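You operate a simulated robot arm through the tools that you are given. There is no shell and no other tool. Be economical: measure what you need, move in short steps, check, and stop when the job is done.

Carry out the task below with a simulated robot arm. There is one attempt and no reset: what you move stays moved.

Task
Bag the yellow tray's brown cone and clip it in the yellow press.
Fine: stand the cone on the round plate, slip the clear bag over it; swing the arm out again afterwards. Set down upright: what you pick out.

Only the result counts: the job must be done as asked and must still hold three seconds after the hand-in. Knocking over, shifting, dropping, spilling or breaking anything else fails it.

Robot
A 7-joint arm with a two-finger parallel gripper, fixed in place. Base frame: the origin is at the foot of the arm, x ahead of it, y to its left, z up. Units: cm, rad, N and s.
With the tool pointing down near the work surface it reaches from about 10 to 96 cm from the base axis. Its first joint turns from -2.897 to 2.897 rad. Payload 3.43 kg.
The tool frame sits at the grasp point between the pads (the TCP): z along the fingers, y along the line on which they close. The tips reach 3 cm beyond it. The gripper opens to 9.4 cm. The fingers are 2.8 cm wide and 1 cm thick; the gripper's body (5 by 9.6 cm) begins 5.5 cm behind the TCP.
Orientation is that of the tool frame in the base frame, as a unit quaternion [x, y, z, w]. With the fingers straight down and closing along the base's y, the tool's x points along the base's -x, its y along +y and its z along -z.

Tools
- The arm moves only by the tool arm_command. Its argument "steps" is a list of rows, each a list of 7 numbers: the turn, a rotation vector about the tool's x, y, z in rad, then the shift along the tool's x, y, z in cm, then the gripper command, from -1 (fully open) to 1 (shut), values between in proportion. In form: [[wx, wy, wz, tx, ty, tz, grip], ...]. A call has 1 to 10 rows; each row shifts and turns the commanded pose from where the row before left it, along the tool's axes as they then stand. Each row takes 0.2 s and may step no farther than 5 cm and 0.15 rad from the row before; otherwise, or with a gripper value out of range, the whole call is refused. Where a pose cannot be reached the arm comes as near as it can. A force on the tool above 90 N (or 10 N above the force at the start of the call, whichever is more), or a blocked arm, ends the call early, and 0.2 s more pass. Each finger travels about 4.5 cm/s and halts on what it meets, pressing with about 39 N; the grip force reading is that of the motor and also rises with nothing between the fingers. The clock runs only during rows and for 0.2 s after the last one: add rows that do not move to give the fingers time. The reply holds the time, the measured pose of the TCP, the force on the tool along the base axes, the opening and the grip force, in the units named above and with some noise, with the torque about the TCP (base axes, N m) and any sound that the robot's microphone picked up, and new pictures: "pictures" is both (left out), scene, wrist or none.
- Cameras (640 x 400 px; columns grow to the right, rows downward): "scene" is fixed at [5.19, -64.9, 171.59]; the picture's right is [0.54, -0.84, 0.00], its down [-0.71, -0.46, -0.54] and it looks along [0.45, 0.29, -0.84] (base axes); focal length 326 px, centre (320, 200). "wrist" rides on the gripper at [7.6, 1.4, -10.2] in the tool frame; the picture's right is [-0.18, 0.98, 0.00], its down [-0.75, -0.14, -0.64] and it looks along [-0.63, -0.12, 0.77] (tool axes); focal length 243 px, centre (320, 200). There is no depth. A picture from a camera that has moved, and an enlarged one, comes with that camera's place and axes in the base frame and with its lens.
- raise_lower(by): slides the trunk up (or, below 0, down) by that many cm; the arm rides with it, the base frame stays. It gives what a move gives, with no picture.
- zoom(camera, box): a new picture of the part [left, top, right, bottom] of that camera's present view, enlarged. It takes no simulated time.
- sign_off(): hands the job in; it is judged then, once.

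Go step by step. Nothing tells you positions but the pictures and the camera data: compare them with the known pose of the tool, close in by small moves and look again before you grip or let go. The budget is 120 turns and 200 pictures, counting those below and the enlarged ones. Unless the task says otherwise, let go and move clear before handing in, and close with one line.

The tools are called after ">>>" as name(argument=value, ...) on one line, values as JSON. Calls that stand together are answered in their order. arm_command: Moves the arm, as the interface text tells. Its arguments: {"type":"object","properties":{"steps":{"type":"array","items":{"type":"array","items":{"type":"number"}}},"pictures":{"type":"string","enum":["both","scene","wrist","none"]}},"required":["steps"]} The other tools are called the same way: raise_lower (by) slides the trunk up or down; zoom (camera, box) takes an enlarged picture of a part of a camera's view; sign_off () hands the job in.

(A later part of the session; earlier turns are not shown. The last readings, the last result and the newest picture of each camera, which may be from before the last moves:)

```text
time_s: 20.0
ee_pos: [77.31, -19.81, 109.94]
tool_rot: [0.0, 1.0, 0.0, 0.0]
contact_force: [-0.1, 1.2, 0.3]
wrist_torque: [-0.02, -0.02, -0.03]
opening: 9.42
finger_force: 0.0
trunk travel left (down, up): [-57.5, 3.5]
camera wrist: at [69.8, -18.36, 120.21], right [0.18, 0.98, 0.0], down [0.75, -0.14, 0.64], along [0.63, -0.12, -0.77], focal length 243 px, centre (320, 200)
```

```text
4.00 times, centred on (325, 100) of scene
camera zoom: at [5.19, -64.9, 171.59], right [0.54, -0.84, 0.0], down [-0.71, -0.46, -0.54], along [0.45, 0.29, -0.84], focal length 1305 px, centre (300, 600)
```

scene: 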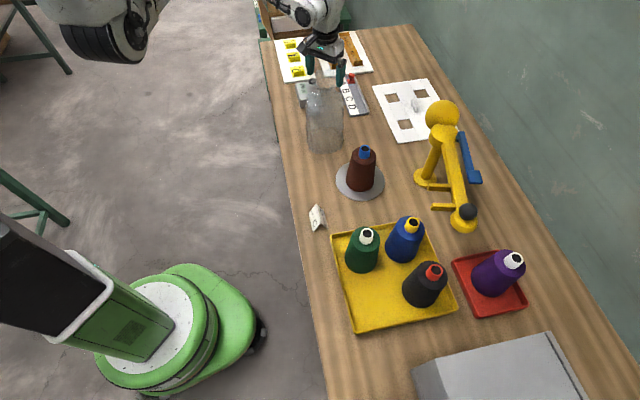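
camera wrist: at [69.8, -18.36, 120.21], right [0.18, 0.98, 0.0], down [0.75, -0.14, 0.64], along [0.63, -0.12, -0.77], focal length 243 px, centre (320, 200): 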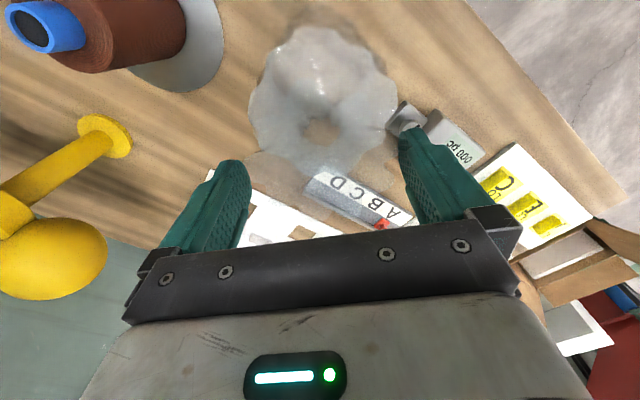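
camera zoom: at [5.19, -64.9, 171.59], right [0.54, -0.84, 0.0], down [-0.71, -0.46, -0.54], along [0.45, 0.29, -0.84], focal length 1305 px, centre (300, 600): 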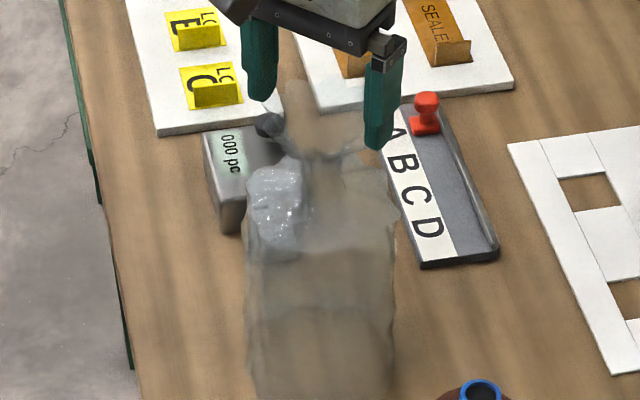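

No contact so far. Continue lowering around the neck.

>>> arm_command(steps=[[0, 0, 0, -0.1, 0.1, 1, -1], [0, 0, 0, 0, 0, 1, -1], [0, 0, 0, 0, 0, 1, -1], [0, 0, 0, 0, 0, 0.7, -1]])

>>> zoom(camera="wrist", box=[220, 40, 420, 240])

>>> zoom(camera="scene", box=[285, 50, 365, 150])

```text
time_s: 21.0
ee_pos: [77.45, -19.67, 106.22]
tool_rot: [-0.001, 1.0, 0.0, 0.0]
contact_force: [0.1, 0.8, 0.0]
wrist_torque: [0.0, -0.02, 0.01]
opening: 9.41
finger_force: 0.0
trunk travel left (down, up): [-57.5, 3.5]
camera wrist: at [69.84, -18.25, 116.49], right [0.18, 0.98, 0.0], down [0.75, -0.14, 0.64], along [0.63, -0.12, -0.77], focal length 243 px, centre (320, 200)
```

scene: 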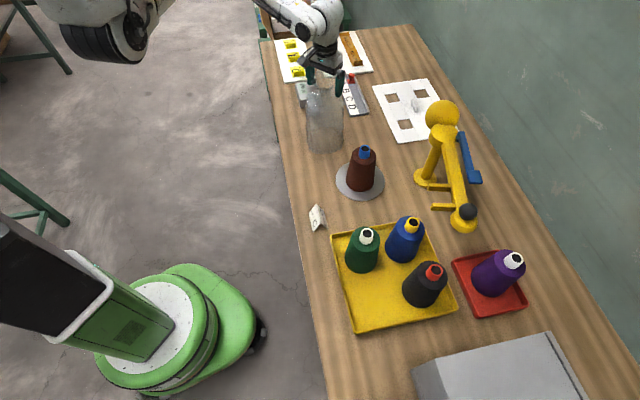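
wrist: 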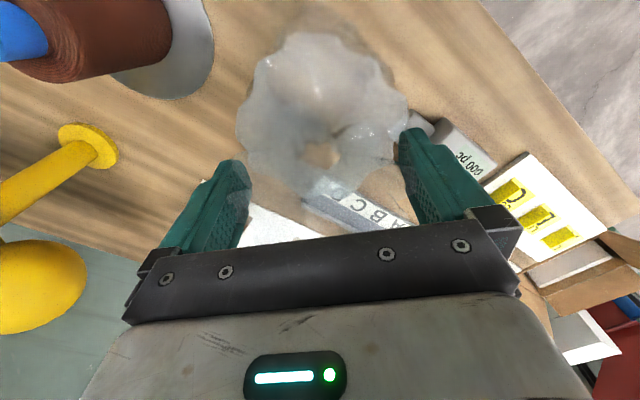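

```text
2.00 times, centred on (320, 140) of wrist
camera zoom: at [69.84, -18.25, 116.49], right [0.18, 0.98, 0.0], down [0.75, -0.14, 0.64], along [0.63, -0.12, -0.77], focal length 485 px, centre (320, 320)
```

zoom: 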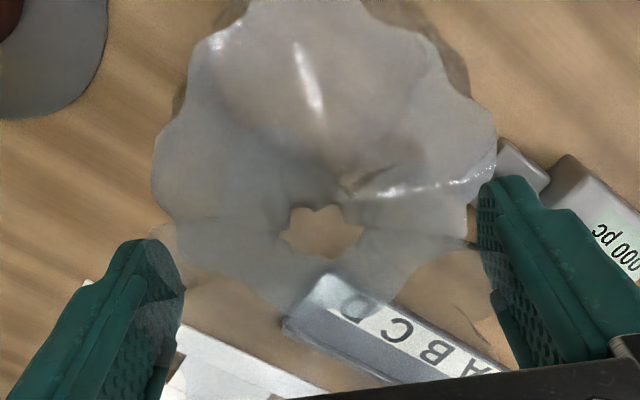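

```text
4.00 times, centred on (325, 100) of scene
camera zoom: at [5.19, -64.9, 171.59], right [0.54, -0.84, 0.0], down [-0.71, -0.46, -0.54], along [0.45, 0.29, -0.84], focal length 1305 px, centre (300, 600)
```

zoom: 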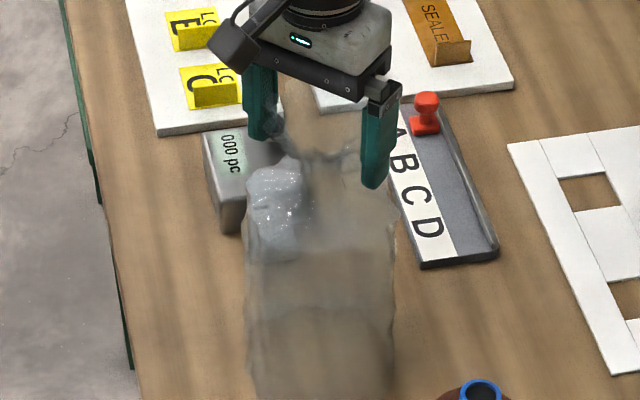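

Still no contact. Lower 1 cm more and nudge x, then close on the neck.

>>> arm_command(steps=[[0, 0, 0, -0.3, 0, 0.6, -1], [0, 0, 0, 0, 0, 0.5, -1], [0, 0, 0, 0, 0, 0, 0], [0, 0, 0, 0, 0, 0, 0.3], [0, 0, 0, 0, 0, 0, 0.6], [0, 0, 0, 0, 0, 0, 1], [0, 0, 0, 0, 0, 0, 1], [0, 0, 0, 0, 0, 0, 1]])

>>> zoom(camera="wrist", box=[220, 40, 420, 240])

>>> zoom(camera="scene", box=[285, 50, 365, 150])

```text
time_s: 22.8
ee_pos: [77.76, -19.66, 105.14]
tool_rot: [-0.001, 1.0, 0.0, 0.0]
contact_force: [0.5, -0.6, -0.4]
wrist_torque: [-0.01, 0.0, -0.01]
opening: 2.47
finger_force: 38.9
trunk travel left (down, up): [-57.5, 3.5]
camera wrist: at [70.14, -18.24, 115.42], right [0.18, 0.98, 0.0], down [0.75, -0.14, 0.64], along [0.63, -0.12, -0.77], focal length 243 px, centre (320, 200)
```

scene: 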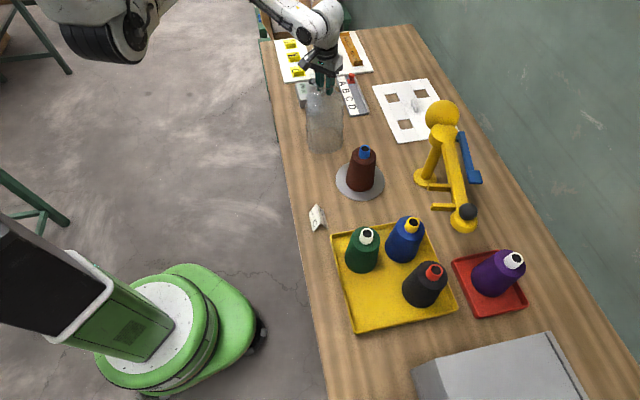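
wrist: 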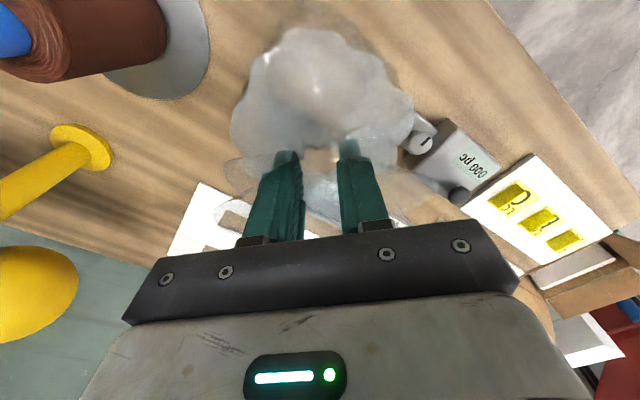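

```text
2.00 times, centred on (320, 140) of wrist
camera zoom: at [70.14, -18.24, 115.42], right [0.18, 0.98, 0.0], down [0.75, -0.14, 0.64], along [0.63, -0.12, -0.77], focal length 485 px, centre (320, 320)
```

zoom: 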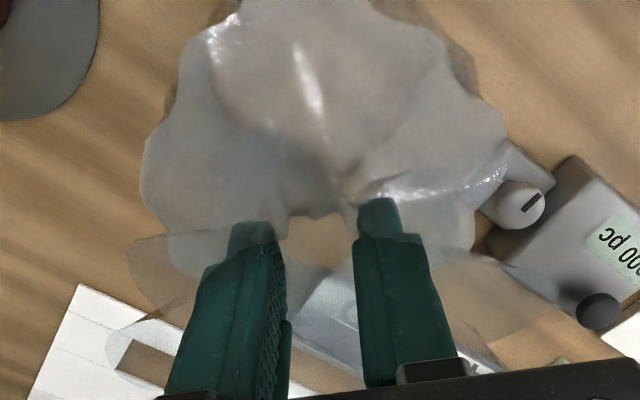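

```text
4.00 times, centred on (325, 100) of scene
camera zoom: at [5.19, -64.9, 171.59], right [0.54, -0.84, 0.0], down [-0.71, -0.46, -0.54], along [0.45, 0.29, -0.84], focal length 1305 px, centre (300, 600)
```

zoom: 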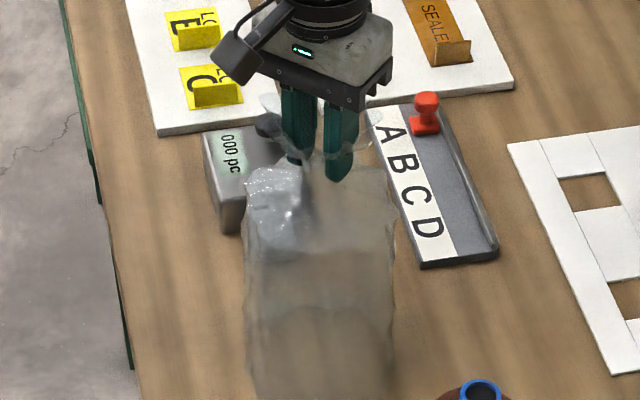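

Neck gripped (2.5 cm). Lifting the bag straight up.

>>> arm_command(steps=[[0, 0, 0, 0, 0, -0.7, 1], [0, 0, 0, 0, 0, -2, 1], [0, 0, 0, 0, 0, -3, 1], [0, 0, 0, 0, 0, -4, 1], [0, 0, 0, 0, 0, -4, 1], [0, 0, 0, 0, 0, -4, 1], [0, 0, 0, 0, 0, -4, 1]])

>>> zoom(camera="scene", box=[280, 20, 420, 210])

```text
time_s: 24.4
ee_pos: [77.74, -19.57, 126.74]
tool_rot: [0.0, 1.0, 0.001, 0.0]
contact_force: [-0.6, 0.0, -0.1]
wrist_torque: [0.0, 0.0, 0.02]
opening: 2.47
finger_force: 39.1
trunk travel left (down, up): [-57.5, 3.5]
camera wrist: at [70.22, -18.09, 137.05], right [0.18, 0.98, 0.0], down [0.75, -0.14, 0.64], along [0.63, -0.12, -0.77], focal length 243 px, centre (320, 200)
```

scene: 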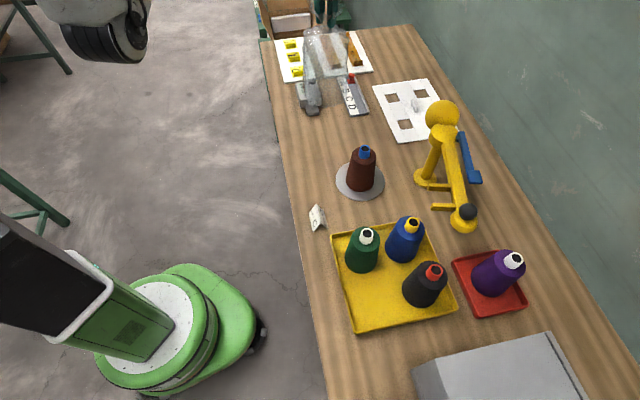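
wrist: 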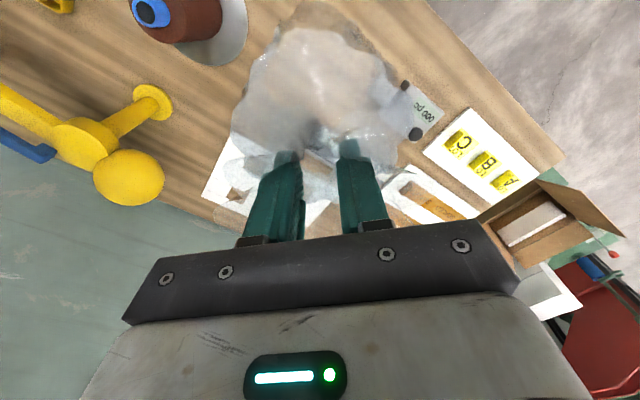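

```text
2.11 times, centred on (350, 115) of scene
camera zoom: at [5.19, -64.9, 171.59], right [0.54, -0.84, 0.0], down [-0.71, -0.46, -0.54], along [0.45, 0.29, -0.84], focal length 687 px, centre (257, 379)
```

zoom: 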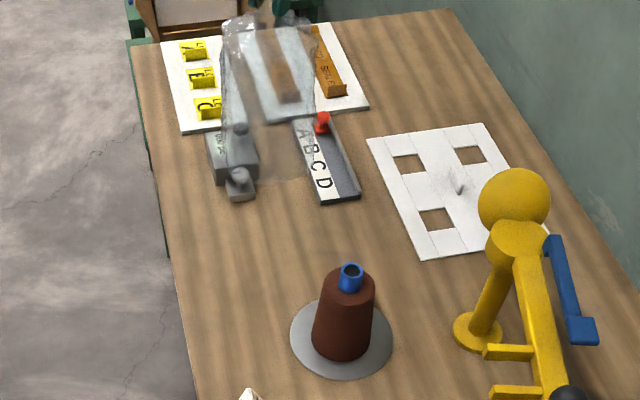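

Bag lifted, bottom ~z 103, cone top ~98. Carrying it over the cone at TCP (67.6,-40.45).

>>> arm_command(steps=[[0, 0, 0, 0, 0, -2, 1], [0, 0, 0, 2.03, -4.18, 0, 1], [0, 0, 0, 2.03, -4.18, 0, 1], [0, 0, 0, 2.03, -4.18, 0, 1], [0, 0, 0, 2.03, -4.18, 0, 1], [0, 0, 0, 2.03, -4.18, 0, 1], [0, 0, 0, 0, 0, 0, 1]])

>>> zoom(camera="scene", box=[300, 50, 430, 210])

>>> zoom(camera="wrist", box=[200, 0, 440, 200])

```text
time_s: 26.0
ee_pos: [67.69, -40.59, 129.41]
tool_rot: [-0.001, 1.0, 0.0, 0.0]
contact_force: [-0.1, 0.4, -0.9]
wrist_torque: [0.02, 0.0, 0.01]
opening: 2.47
finger_force: 38.8
trunk travel left (down, up): [-57.5, 3.5]
camera wrist: at [60.12, -39.15, 139.64], right [0.18, 0.98, 0.0], down [0.75, -0.14, 0.64], along [0.63, -0.12, -0.77], focal length 243 px, centre (320, 200)
```

scene: 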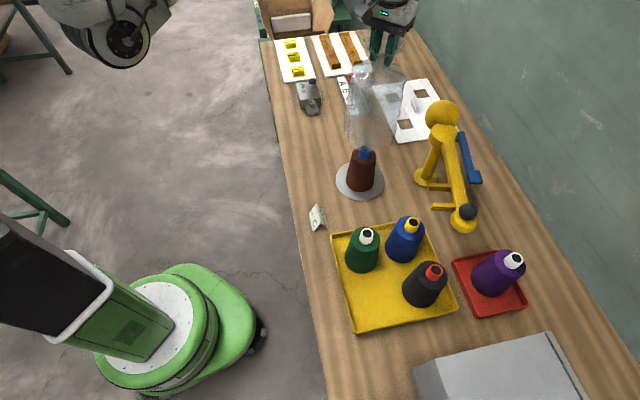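
wrist: 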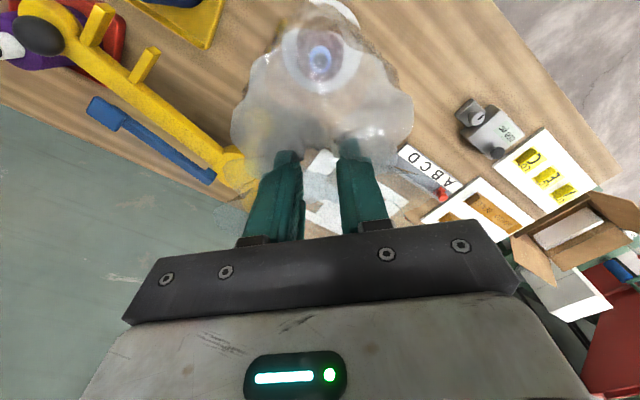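

```text
2.50 times, centred on (365, 130) of scene
camera zoom: at [5.19, -64.9, 171.59], right [0.54, -0.84, 0.0], down [-0.71, -0.46, -0.54], along [0.45, 0.29, -0.84], focal length 816 px, centre (208, 375)
```

zoom: 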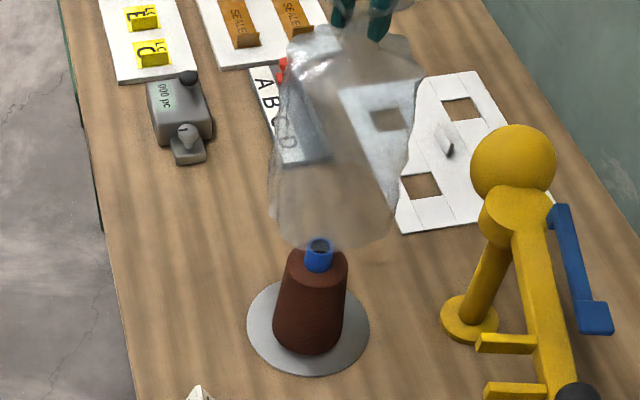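

```text
2.00 times, centred on (320, 100) of wrist
camera zoom: at [60.12, -39.15, 139.64], right [0.18, 0.98, 0.0], down [0.75, -0.14, 0.64], along [0.63, -0.12, -0.77], focal length 485 px, centre (320, 400)
```

zoom: 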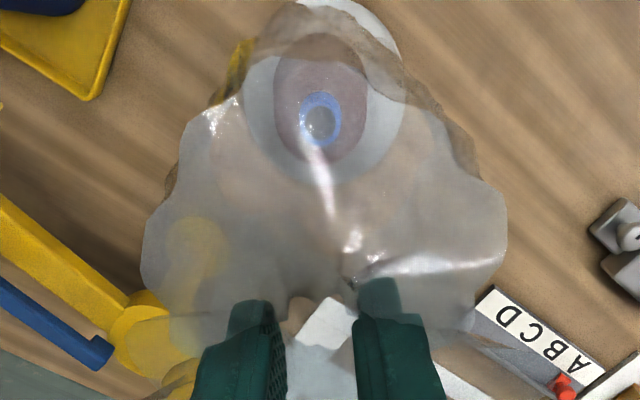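

The bag bottom appears centred on the cone (≈0.4 cm shy in x). Correcting and lowering halfway.

>>> arm_command(steps=[[0, 0, 0, -0.3, 0.1, 3, 1], [0, 0, 0, 0, 0, 3, 1], [0, 0, 0, 0, 0, 2, 1], [0, 0, 0, 0, 0, 2, 1], [0, 0, 0, 0, 0, 2, 1]])

>>> zoom(camera="scene", box=[300, 70, 430, 210])

>>> zoom(camera="wrist", box=[200, 0, 440, 200])

```text
time_s: 27.2
ee_pos: [67.8, -40.68, 117.05]
tool_rot: [-0.001, 1.0, 0.0, -0.001]
contact_force: [-0.6, -0.3, -0.1]
wrist_torque: [0.02, -0.01, 0.01]
opening: 2.43
finger_force: 39.3
trunk travel left (down, up): [-57.5, 3.5]
camera wrist: at [60.28, -39.09, 127.22], right [0.18, 0.98, 0.0], down [0.75, -0.14, 0.64], along [0.63, -0.12, -0.77], focal length 243 px, centre (320, 200)
```

scene: 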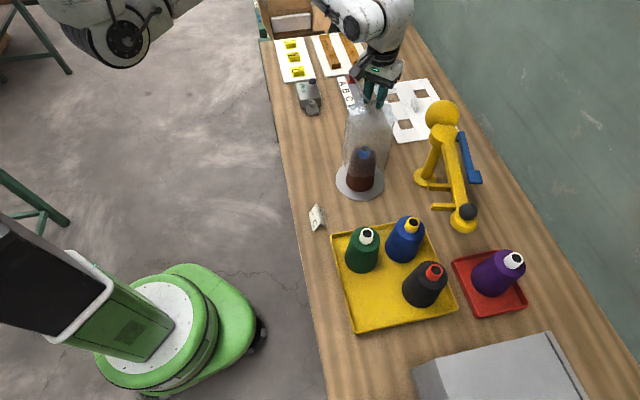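
wrist: 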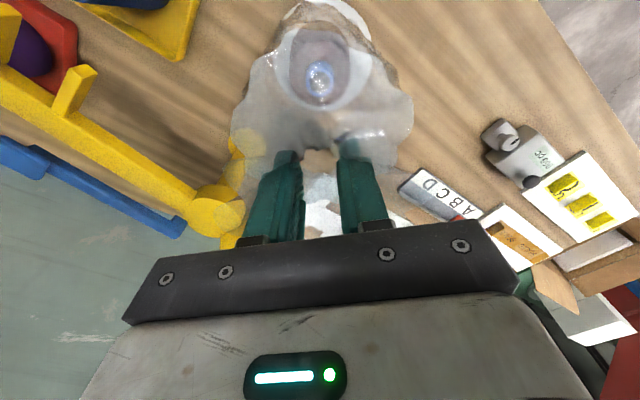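

```text
2.86 times, centred on (365, 140) of scene
camera zoom: at [5.19, -64.9, 171.59], right [0.54, -0.84, 0.0], down [-0.71, -0.46, -0.54], along [0.45, 0.29, -0.84], focal length 932 px, centre (191, 371)
```

zoom: 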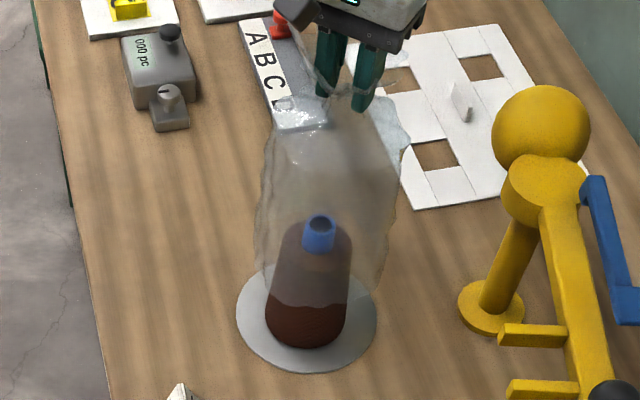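

```text
2.00 times, centred on (320, 100) of wrist
camera zoom: at [60.28, -39.09, 127.22], right [0.18, 0.98, 0.0], down [0.75, -0.14, 0.64], along [0.63, -0.12, -0.77], focal length 485 px, centre (320, 400)
```

zoom: 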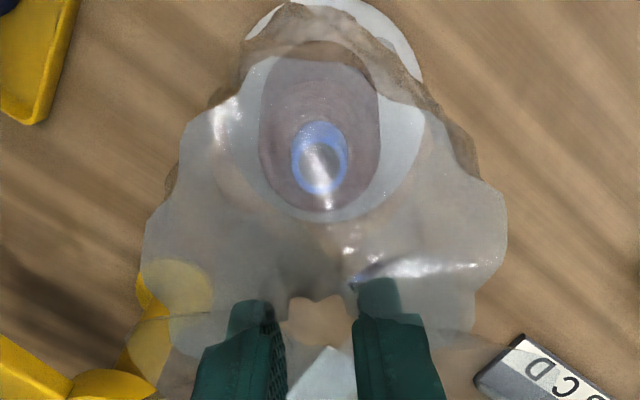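

The cone is inside the bag, no contact. Lowering further.

>>> arm_command(steps=[[0, 0, 0, 0, 0.1, 2, 1], [0, 0, 0, 0, 0, 2, 1], [0, 0, 0, 0, 0, 2, 1], [0, 0, 0, 0, 0, 2, 1], [0, 0, 0, 0, 0, 1.5, 1]], pictures="none")

>>> zoom(camera="scene", box=[300, 70, 430, 210])

```text
time_s: 28.4
ee_pos: [67.97, -40.63, 107.6]
tool_rot: [0.0, 1.0, 0.0, 0.0]
contact_force: [-0.6, 0.2, -0.9]
wrist_torque: [0.0, -0.01, -0.02]
opening: 2.46
finger_force: 38.9
trunk travel left (down, up): [-57.5, 3.5]
```

```text
2.86 times, centred on (365, 140) of scene
camera zoom: at [5.19, -64.9, 171.59], right [0.54, -0.84, 0.0], down [-0.71, -0.46, -0.54], along [0.45, 0.29, -0.84], focal length 932 px, centre (191, 371)
```

zoom: 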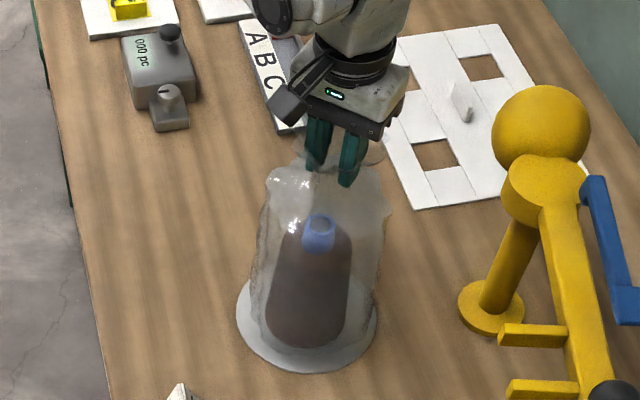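

>>> arm_command(steps=[[0, 0, 0, 0, 0, 0.7, 1], [0, 0, 0, 0, 0, 0.6, 1], [0, 0, 0, 0, 0, 0.3, 1], [0, 0, 0, 0, 0, 0.2, 1], [0, 0, 0, 0, 0, 0, 1]], pictures="none")

>>> zoom(camera="scene", box=[315, 90, 405, 210])

```text
time_s: 29.6
ee_pos: [67.89, -40.51, 105.61]
tool_rot: [-0.001, 1.0, -0.001, 0.0]
contact_force: [0.1, -0.9, 11.0]
wrist_torque: [0.1, 0.38, 0.01]
opening: 2.47
finger_force: 38.9
trunk travel left (down, up): [-57.5, 3.5]
```

```text
3.33 times, centred on (360, 150) of scene
camera zoom: at [5.19, -64.9, 171.59], right [0.54, -0.84, 0.0], down [-0.71, -0.46, -0.54], along [0.45, 0.29, -0.84], focal length 1088 px, centre (187, 367)
```

zoom: 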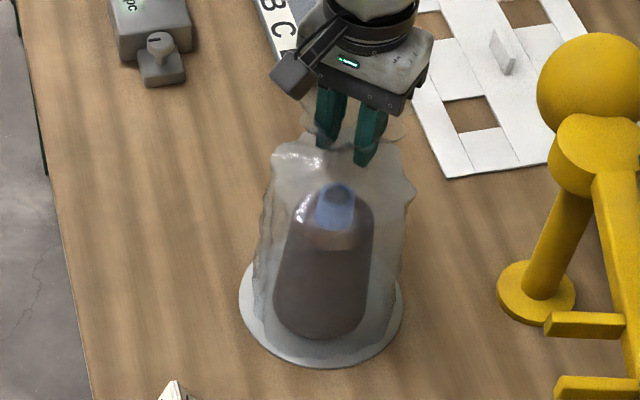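

Bag rests on the plate (contact at the expected height). Releasing and backing straight up.

>>> arm_command(steps=[[0, 0, 0, 0, 0, -0.1, 0.3], [0, 0, 0, 0, 0, 0, 0], [0, 0, 0, 0, 0, 0, -0.5], [0, 0, 0, 0, 0, 0, -1], [0, 0, 0, 0, 0, 0, -1], [0, 0, 0, 0, 0, -1, -1], [0, 0, 0, 0, 0, -2, -1], [0, 0, 0, 0, 0, -4, -1], [0, 0, 0, 0, 0, -4, -1], [0, 0, 0, 0, 0, -4, -1]])

>>> zoom(camera="scene", box=[315, 90, 405, 210])

>>> zoom(camera="wrist", box=[200, 0, 440, 200])

```text
time_s: 31.8
ee_pos: [67.8, -40.65, 120.47]
tool_rot: [0.0, 1.0, 0.0, 0.0]
contact_force: [0.2, 1.3, -0.8]
wrist_torque: [0.02, -0.01, -0.01]
opening: 9.39
finger_force: 0.1
trunk travel left (down, up): [-57.5, 3.5]
camera wrist: at [60.11, -39.02, 130.83], right [0.18, 0.98, 0.0], down [0.75, -0.14, 0.64], along [0.63, -0.12, -0.77], focal length 243 px, centre (320, 200)
```

scene: 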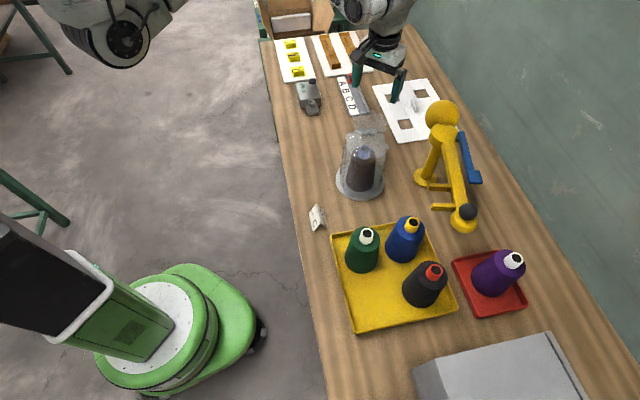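
wrist: 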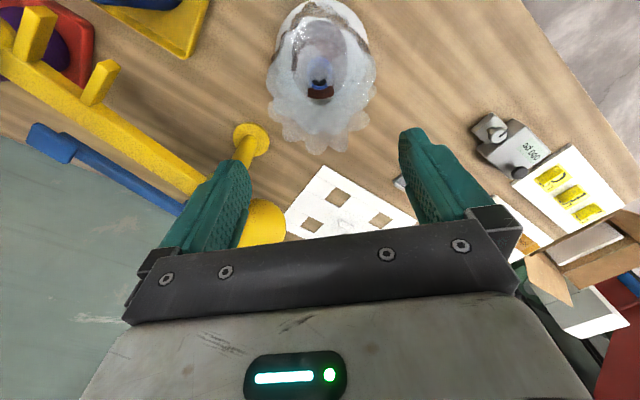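

```text
3.33 times, centred on (360, 150) of scene
camera zoom: at [5.19, -64.9, 171.59], right [0.54, -0.84, 0.0], down [-0.71, -0.46, -0.54], along [0.45, 0.29, -0.84], focal length 1088 px, centre (187, 367)
```

zoom: 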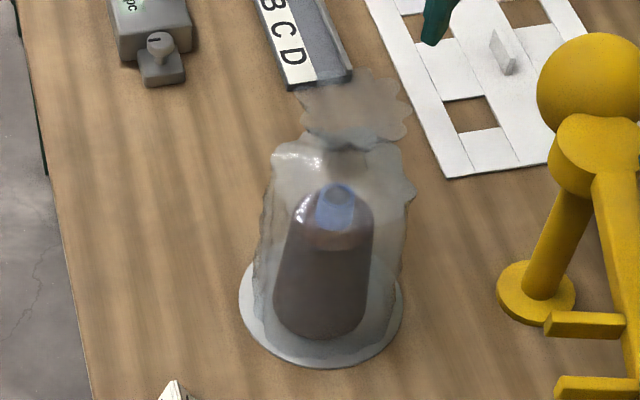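

```text
2.00 times, centred on (320, 100) of wrist
camera zoom: at [60.11, -39.02, 130.83], right [0.18, 0.98, 0.0], down [0.75, -0.14, 0.64], along [0.63, -0.12, -0.77], focal length 485 px, centre (320, 400)
```

zoom: 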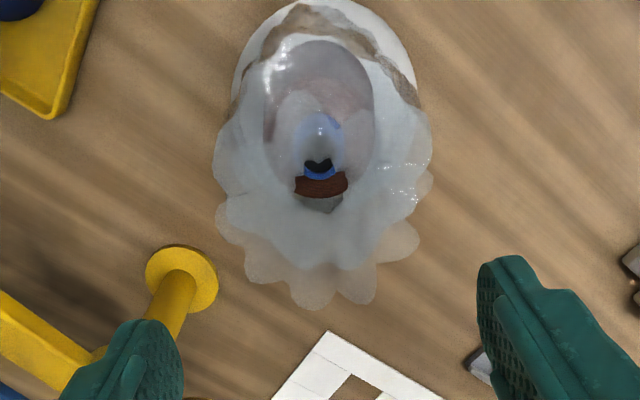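

Bag stands over the cone with the neck up at about (67.8,-40.6). Now a lower side view of the press, with the tool tilted, to understand how the lever clips.

>>> arm_command(steps=[[0, 0, 0, 3.7, -2.4, 0, -1], [0, 0, 0, 3.7, -2.4, 0, -1], [0, 0, 0, 3.7, -2.4, 0, -1], [0, 0, 0, 3.7, -2.4, 0, -1], [0, 0, 0, 3.7, -2.4, 0, -1], [0, 0, 0, 3.7, -2.4, 0, -1], [0, 0, 0, 3.7, -2.4, 0, -1], [0, -0.15, 0, 0, 0, 0, -1], [0, -0.15, 0, 0, 0, 0, -1], [0, -0.15, 0, 0, 0, 0, -1]])

>>> zoom(camera="wrist", box=[180, 60, 420, 240])

```text
time_s: 34.0
ee_pos: [41.87, -57.11, 120.71]
tool_rot: [0.0, 0.974, 0.0, 0.225]
contact_force: [-0.1, 0.6, 0.0]
wrist_torque: [-0.03, -0.04, 0.01]
opening: 9.39
finger_force: 0.0
trunk travel left (down, up): [-57.5, 3.5]
camera wrist: at [30.65, -55.77, 126.68], right [0.16, 0.98, 0.08], down [0.4, -0.14, 0.91], along [0.9, -0.12, -0.41], focal length 243 px, centre (320, 200)
```

scene: 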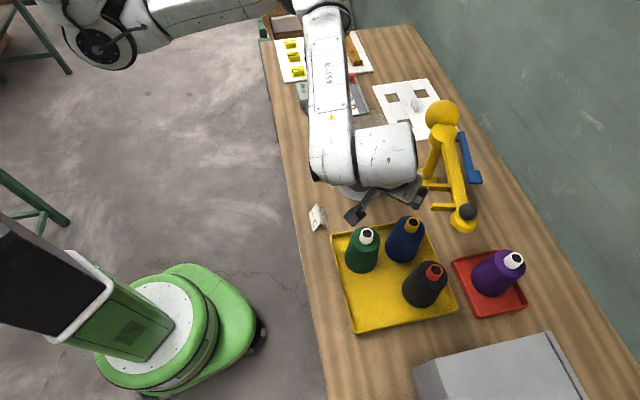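
wrist: 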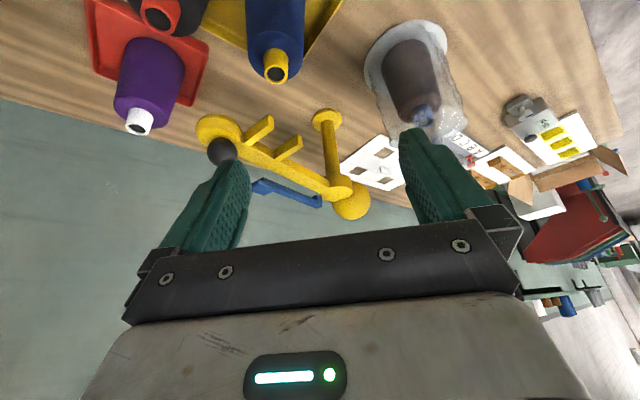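

```text
2.22 times, centred on (300, 150) of wrist
camera zoom: at [30.65, -55.77, 126.68], right [0.16, 0.98, 0.08], down [0.4, -0.14, 0.91], along [0.9, -0.12, -0.41], focal length 539 px, centre (364, 311)
```

zoom: 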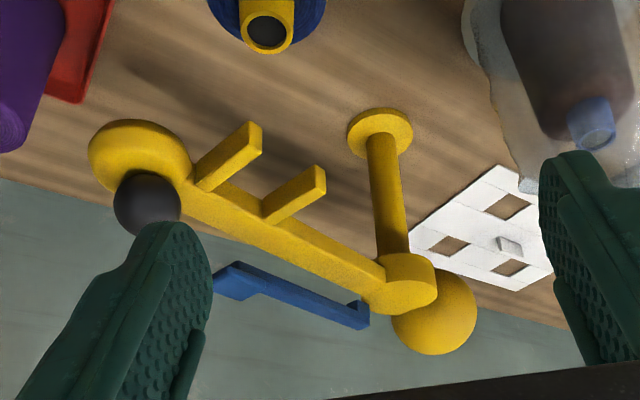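

The blue lever is hinged near the post and runs above/behind the beam with a pad at its end; the black knob is the handle. I'll go over the knob with the tool vertical.

>>> arm_command(steps=[[0, 0.15, 0, 0, 0, 0, -1], [0, 0.15, 0, 0, 0, 0, -1], [0, 0.15, 0, 0, 0, 0, -1], [0, 0, 0, -3.24, -3.28, 0.8, -1], [0, 0, 0, -3.24, -3.28, 0.8, -1], [0, 0, 0, -3.24, -3.28, 0.8, -1], [0, 0, 0, -3.24, -3.28, 0.8, -1], [0, 0, 0, -3, -3.28, 0, -1]])

>>> zoom(camera="wrist", box=[230, 40, 410, 240])

>>> zoom(camera="scene", box=[400, 90, 500, 240])

```text
time_s: 35.8
ee_pos: [53.67, -68.77, 118.2]
tool_rot: [0.0, 1.0, 0.0, 0.0]
contact_force: [-1.0, 0.6, 0.5]
wrist_torque: [0.03, 0.05, -0.01]
opening: 9.42
finger_force: 0.1
out of reach, approached as far as the arm can: row 7, 8
trunk travel left (down, up): [-57.5, 3.5]
camera wrist: at [46.12, -67.2, 128.44], right [0.19, 0.98, 0.0], down [0.75, -0.14, 0.64], along [0.63, -0.12, -0.77], focal length 243 px, centre (320, 200)
```

scene: 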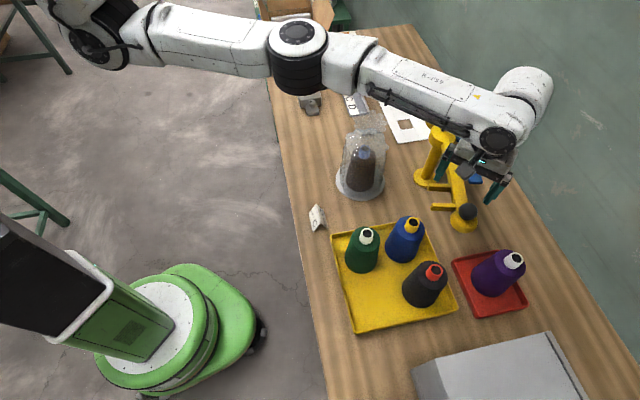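
wrist: 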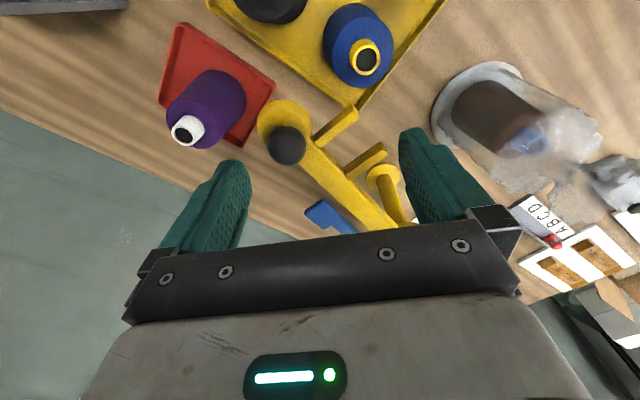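

```text
2.00 times, centred on (320, 140) of wrist
camera zoom: at [46.12, -67.2, 128.44], right [0.19, 0.98, 0.0], down [0.75, -0.14, 0.64], along [0.63, -0.12, -0.77], focal length 485 px, centre (320, 320)
```

zoom: 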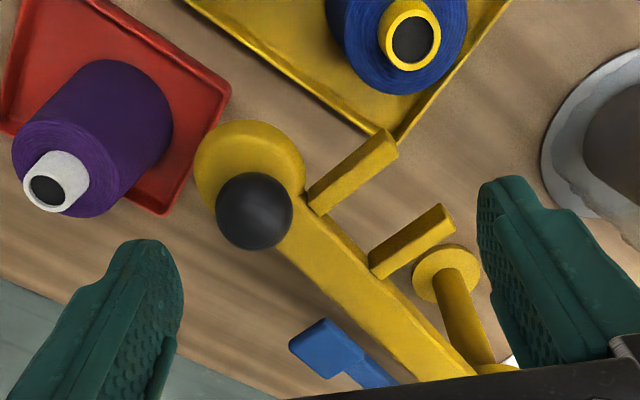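

```text
2.67 times, centred on (450, 165) of scene
camera zoom: at [5.19, -64.9, 171.59], right [0.54, -0.84, 0.0], down [-0.71, -0.46, -0.54], along [0.45, 0.29, -0.84], focal length 870 px, centre (-27, 293)
```

zoom: 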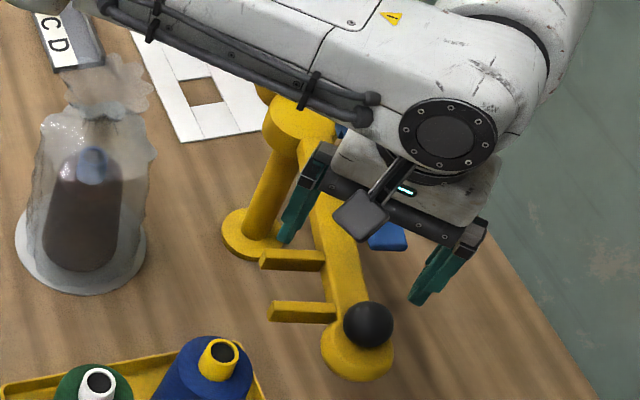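

The knob is at the edge of reach at this trunk height (r≈93). I'll retreat a bit and lower the trunk in stages, keeping the tool height safe.

>>> arm_command(steps=[[0, 0, 0, 3.5, 2.5, -1, -1], [0, 0, 0, 3.5, 2.5, -2, -1], [0, 0, 0, 1, 3, -3, -1]], pictures="none")

>>> raise_lower(by=-12)

```text
time_s: 36.6
ee_pos: [45.69, -60.56, 124.06]
tool_rot: [-0.001, 1.0, 0.001, 0.0]
contact_force: [-0.9, 0.0, 0.3]
wrist_torque: [0.01, 0.01, 0.01]
opening: 9.42
finger_force: 0.1
trunk travel left (down, up): [-57.5, 3.5]
```

```text
time_s: 38.1
ee_pos: [45.65, -60.63, 112.07]
tool_rot: [-0.001, 1.0, 0.0, 0.0]
contact_force: [-0.8, -0.5, 0.6]
wrist_torque: [0.01, 0.01, -0.02]
opening: 9.38
finger_force: 0.0
trunk travel left (down, up): [-45.5, 15.5]
```

>>> arm_command(steps=[[0, 0, 0, 0, 0, -4, -1], [0, 0, 0, 0, 0, -4, -1], [0, 0, 0, 0, 0, -4, -1]], pictures="none")

>>> raise_lower(by=-10)

```text
time_s: 38.9
ee_pos: [45.7, -60.28, 123.94]
tool_rot: [0.0, 1.0, 0.0, 0.0]
contact_force: [0.1, 0.3, 0.2]
wrist_torque: [-0.01, 0.04, 0.02]
opening: 9.4
finger_force: 0.0
trunk travel left (down, up): [-45.5, 15.5]
```

```text
time_s: 40.2
ee_pos: [45.64, -60.22, 114.01]
tool_rot: [0.0, 1.0, -0.001, 0.001]
contact_force: [-0.1, -1.2, 0.2]
wrist_torque: [0.01, 0.02, 0.0]
opening: 9.42
finger_force: 0.1
trunk travel left (down, up): [-35.5, 25.5]
```

Now extending to above the knob (58.0,-73.3).

>>> arm_command(steps=[[0, 0, 0, -3.1, -3.28, 0, -1], [0, 0, 0, -3.1, -3.28, 0, -1], [0, 0, 0, -3.1, -3.28, 0, -1], [0, 0, 0, -3.1, -3.28, 0, -1], [0, 0, 0, 0, 0, 0, -1]])

>>> zoom(camera="wrist", box=[230, 40, 410, 240])

```text
time_s: 41.4
ee_pos: [54.36, -65.98, 113.66]
tool_rot: [0.0, 1.0, 0.0, 0.001]
contact_force: [-0.1, 0.0, -0.2]
wrist_torque: [0.0, 0.0, 0.0]
opening: 9.4
finger_force: 0.0
out of reach, approached as far as the arm can: row 3, 4
trunk travel left (down, up): [-35.5, 25.5]
camera wrist: at [46.83, -64.57, 123.89], right [0.18, 0.98, 0.0], down [0.75, -0.14, 0.64], along [0.63, -0.12, -0.77], focal length 243 px, centre (320, 200)
```

scene: 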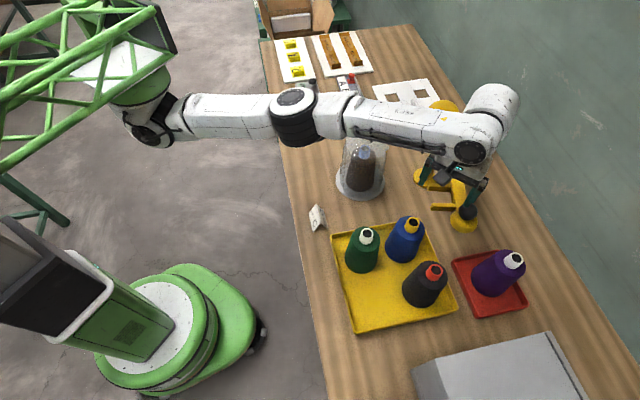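
wrist: 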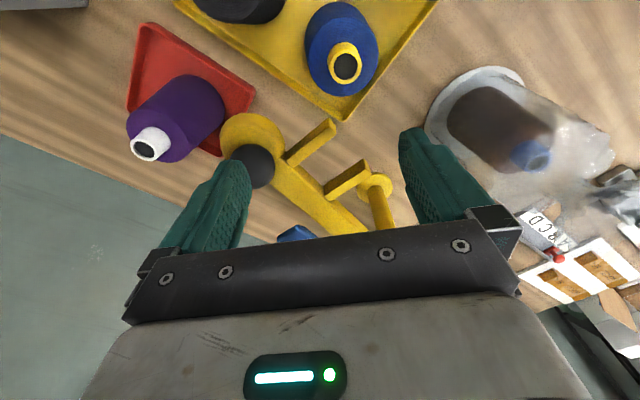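

```text
2.00 times, centred on (320, 140) of wrist
camera zoom: at [46.83, -64.57, 123.89], right [0.18, 0.98, 0.0], down [0.75, -0.14, 0.64], along [0.63, -0.12, -0.77], focal length 485 px, centre (320, 320)
```

zoom: 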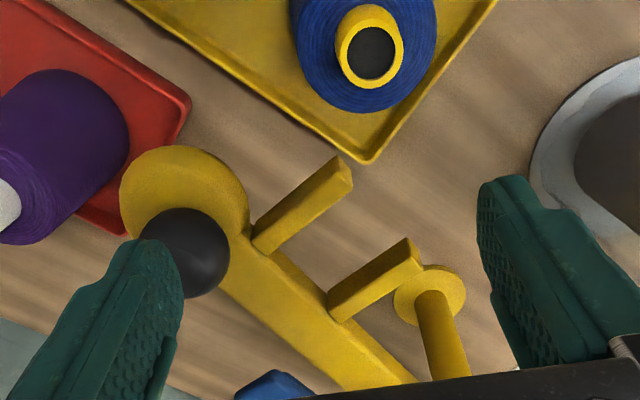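

Reach falls short because the tool yaw is fixed; aligning the gripper yaw with the arm direction (about −51°) should gain reach. I'll back off a bit, rotate, and test.

>>> arm_command(steps=[[0, 0, 0, 3, 2.5, -2, -1], [0, 0, 0.15, 0, 0, 0, -1], [0, 0, 0.15, 0, 0, 0, -1], [0, 0, 0.15, 0, 0, 0, -1], [0, 0, 0.15, 0, 0, 0, -1], [0, 0, 0.15, 0, 0, 0, -1], [0, 0, 0.15, 0, 0, 0, -1]], pictures="none")

>>> raise_lower(by=8)

```text
time_s: 43.0
ee_pos: [52.54, -64.81, 115.09]
tool_rot: [0.435, 0.9, 0.0, 0.0]
contact_force: [0.4, 0.3, -0.4]
wrist_torque: [-0.01, -0.01, 0.01]
opening: 9.41
finger_force: 0.1
out of reach, approached as far as the arm can: row 1
trunk travel left (down, up): [-35.5, 25.5]
```

```text
time_s: 44.2
ee_pos: [52.49, -64.79, 123.06]
tool_rot: [0.434, 0.901, 0.001, -0.002]
contact_force: [-1.4, -0.3, 0.1]
wrist_torque: [0.0, 0.04, 0.0]
opening: 9.41
finger_force: 0.1
trunk travel left (down, up): [-43.5, 17.5]
```

>>> arm_command(steps=[[0, 0, 0, -3.36, -0.32, 2.3, -1], [0, 0, 0, -3.36, -0.32, 2.3, -1], [0, 0, 0, -3.36, -0.32, 2.3, -1], [0, 0, 0, 0, 0, 0, -1]])

>>> zoom(camera="wrist", box=[230, 40, 410, 240])

```text
time_s: 45.2
ee_pos: [53.69, -65.42, 119.31]
tool_rot: [0.434, 0.901, 0.001, -0.001]
contact_force: [0.7, 0.4, -0.3]
wrist_torque: [0.02, -0.02, 0.0]
opening: 9.41
finger_force: 0.1
out of reach, approached as far as the arm can: row 1, 2, 3
trunk travel left (down, up): [-43.5, 17.5]
camera wrist: at [50.2, -58.51, 129.74], right [0.88, 0.47, 0.0], down [0.36, -0.68, 0.64], along [0.3, -0.57, -0.77], focal length 243 px, centre (320, 200)
```

scene: 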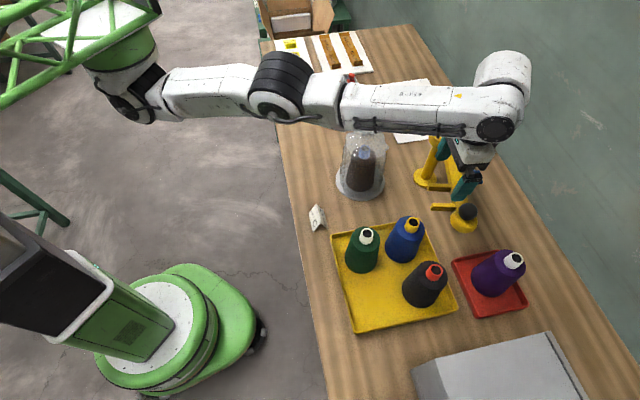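
wrist: 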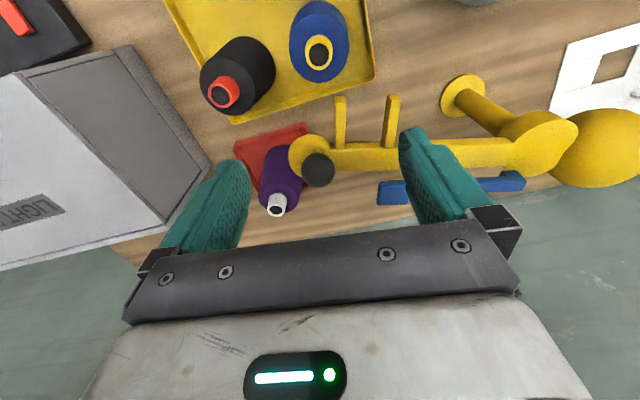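

```text
2.00 times, centred on (320, 140) of wrist
camera zoom: at [50.2, -58.51, 129.74], right [0.88, 0.47, 0.0], down [0.36, -0.68, 0.64], along [0.3, -0.57, -0.77], focal length 485 px, centre (320, 320)
```

zoom: 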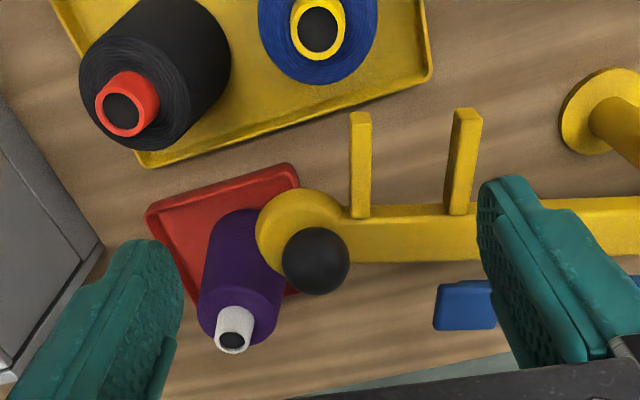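

Reach is still limited; I'll look at the arm's configuration closely.

>>> zoom(camera="scene", box=[0, 0, 320, 200])

>>> zoom(camera="scene", box=[230, 20, 550, 230])

```text
2.00 times, centred on (160, 100) of scene
camera zoom: at [5.19, -64.9, 171.59], right [0.54, -0.84, 0.0], down [-0.71, -0.46, -0.54], along [0.45, 0.29, -0.84], focal length 653 px, centre (640, 400)
```

zoom: 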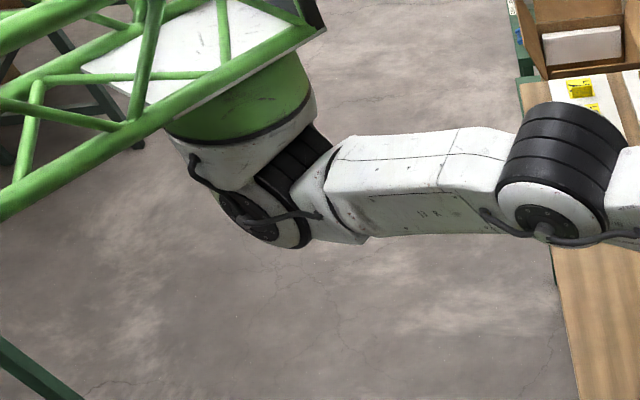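

```text
1.90 times, centred on (390, 125) of scene
camera zoom: at [5.19, -64.9, 171.59], right [0.54, -0.84, 0.0], down [-0.71, -0.46, -0.54], along [0.45, 0.29, -0.84], focal length 622 px, centre (187, 343)
```

zoom: 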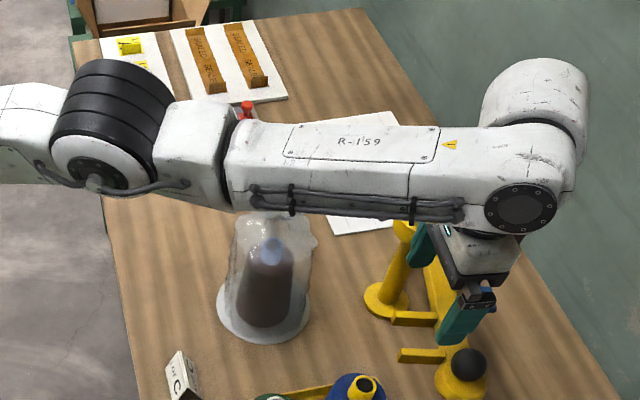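

The arm hangs from a gantry with its shoulder near (30,0); it is fully straight, so the knob needs the tool tilted outward. I'll tilt ~0.55 rad outward and align the yaw with that direction.

>>> arm_command(steps=[[0, 0, 0, 3, 0, -1, -1], [0, 0, 0.15, 0, 0, 0, -1], [0, 0, 0.15, 0, 0, 0, -1], [0, -0.15, 0, 0, 0, 0, -1], [0, -0.15, 0, 0, 0, 0, -1], [0, -0.15, 0, 0, 0, 0, -1], [0, -0.1, 0, 0, 0, 0, -1]])

>>> zoom(camera="wrist", box=[180, 40, 460, 240])

```text
time_s: 46.8
ee_pos: [57.53, -74.97, 124.17]
tool_rot: [0.543, 0.795, -0.151, 0.223]
contact_force: [-0.2, -0.4, -0.2]
wrist_torque: [0.01, 0.03, -0.01]
opening: 9.4
finger_force: 0.2
out of reach, approached as far as the arm can: row 1, 4, 5, 6, 7
trunk travel left (down, up): [-43.5, 17.5]
camera wrist: at [54.56, -63.4, 128.92], right [0.97, 0.21, 0.1], down [-0.02, -0.34, 0.94], along [0.23, -0.92, -0.33], focal length 243 px, centre (320, 200)
```

scene: 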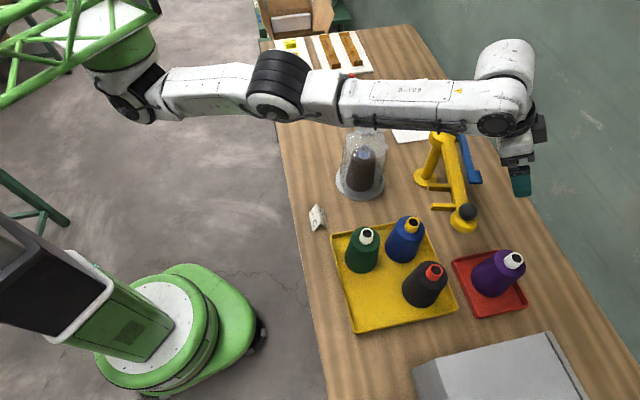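
wrist: 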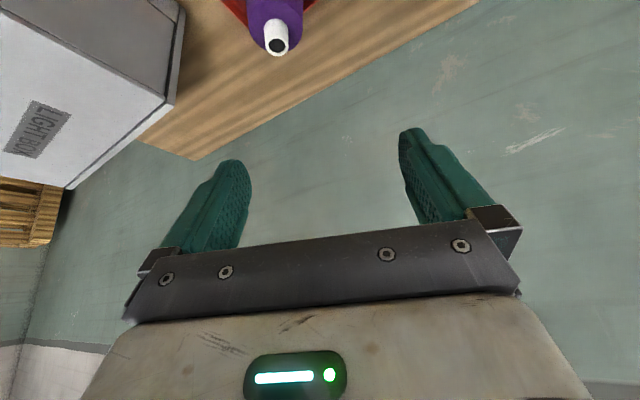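

```text
2.00 times, centred on (320, 140) of wrist
camera zoom: at [54.56, -63.4, 128.92], right [0.97, 0.21, 0.1], down [-0.02, -0.34, 0.94], along [0.23, -0.92, -0.33], focal length 485 px, centre (320, 320)
```

zoom: 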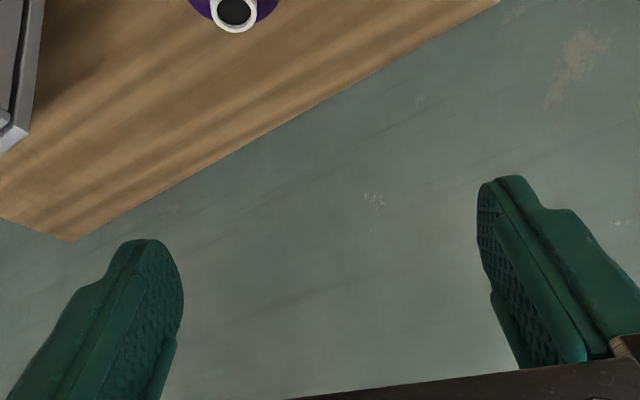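

The tilted tool now reaches past the knob. Moving to about 8 cm above it.

>>> arm_command(steps=[[0, 0, 0, 2.77, 0.4, 3.07, -1], [0, 0, 0, 2.77, 0.4, 3.07, -1], [0, 0, 0, 0, 0, 0, -1]])

>>> zoom(camera="wrist", box=[180, 0, 460, 200])

```text
time_s: 47.6
ee_pos: [58.93, -76.08, 116.34]
tool_rot: [0.543, 0.795, -0.152, 0.223]
contact_force: [-0.5, 0.4, 0.4]
wrist_torque: [-0.01, -0.02, -0.04]
opening: 9.41
finger_force: 0.0
out of reach, approached as far as the arm can: row 1, 2
trunk travel left (down, up): [-43.5, 17.5]
camera wrist: at [56.1, -64.53, 121.13], right [0.97, 0.21, 0.1], down [-0.02, -0.34, 0.94], along [0.23, -0.92, -0.33], focal length 243 px, centre (320, 200)
```

scene: 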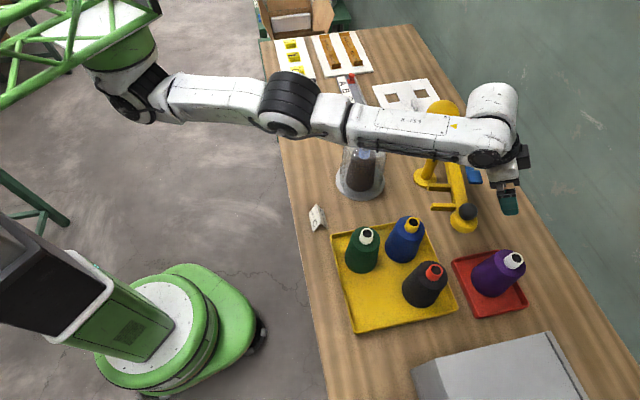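
wrist: 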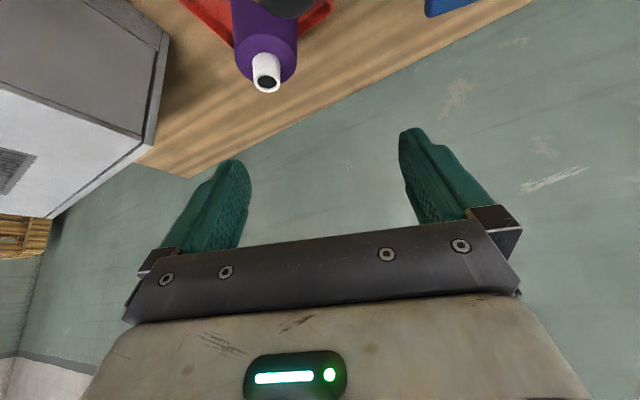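

```text
2.00 times, centred on (320, 100) of wrist
camera zoom: at [56.1, -64.53, 121.13], right [0.97, 0.21, 0.1], down [-0.02, -0.34, 0.94], along [0.23, -0.92, -0.33], focal length 485 px, centre (320, 400)
```

zoom: 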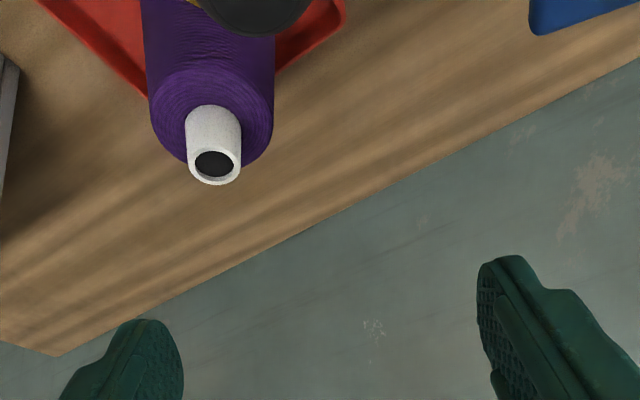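

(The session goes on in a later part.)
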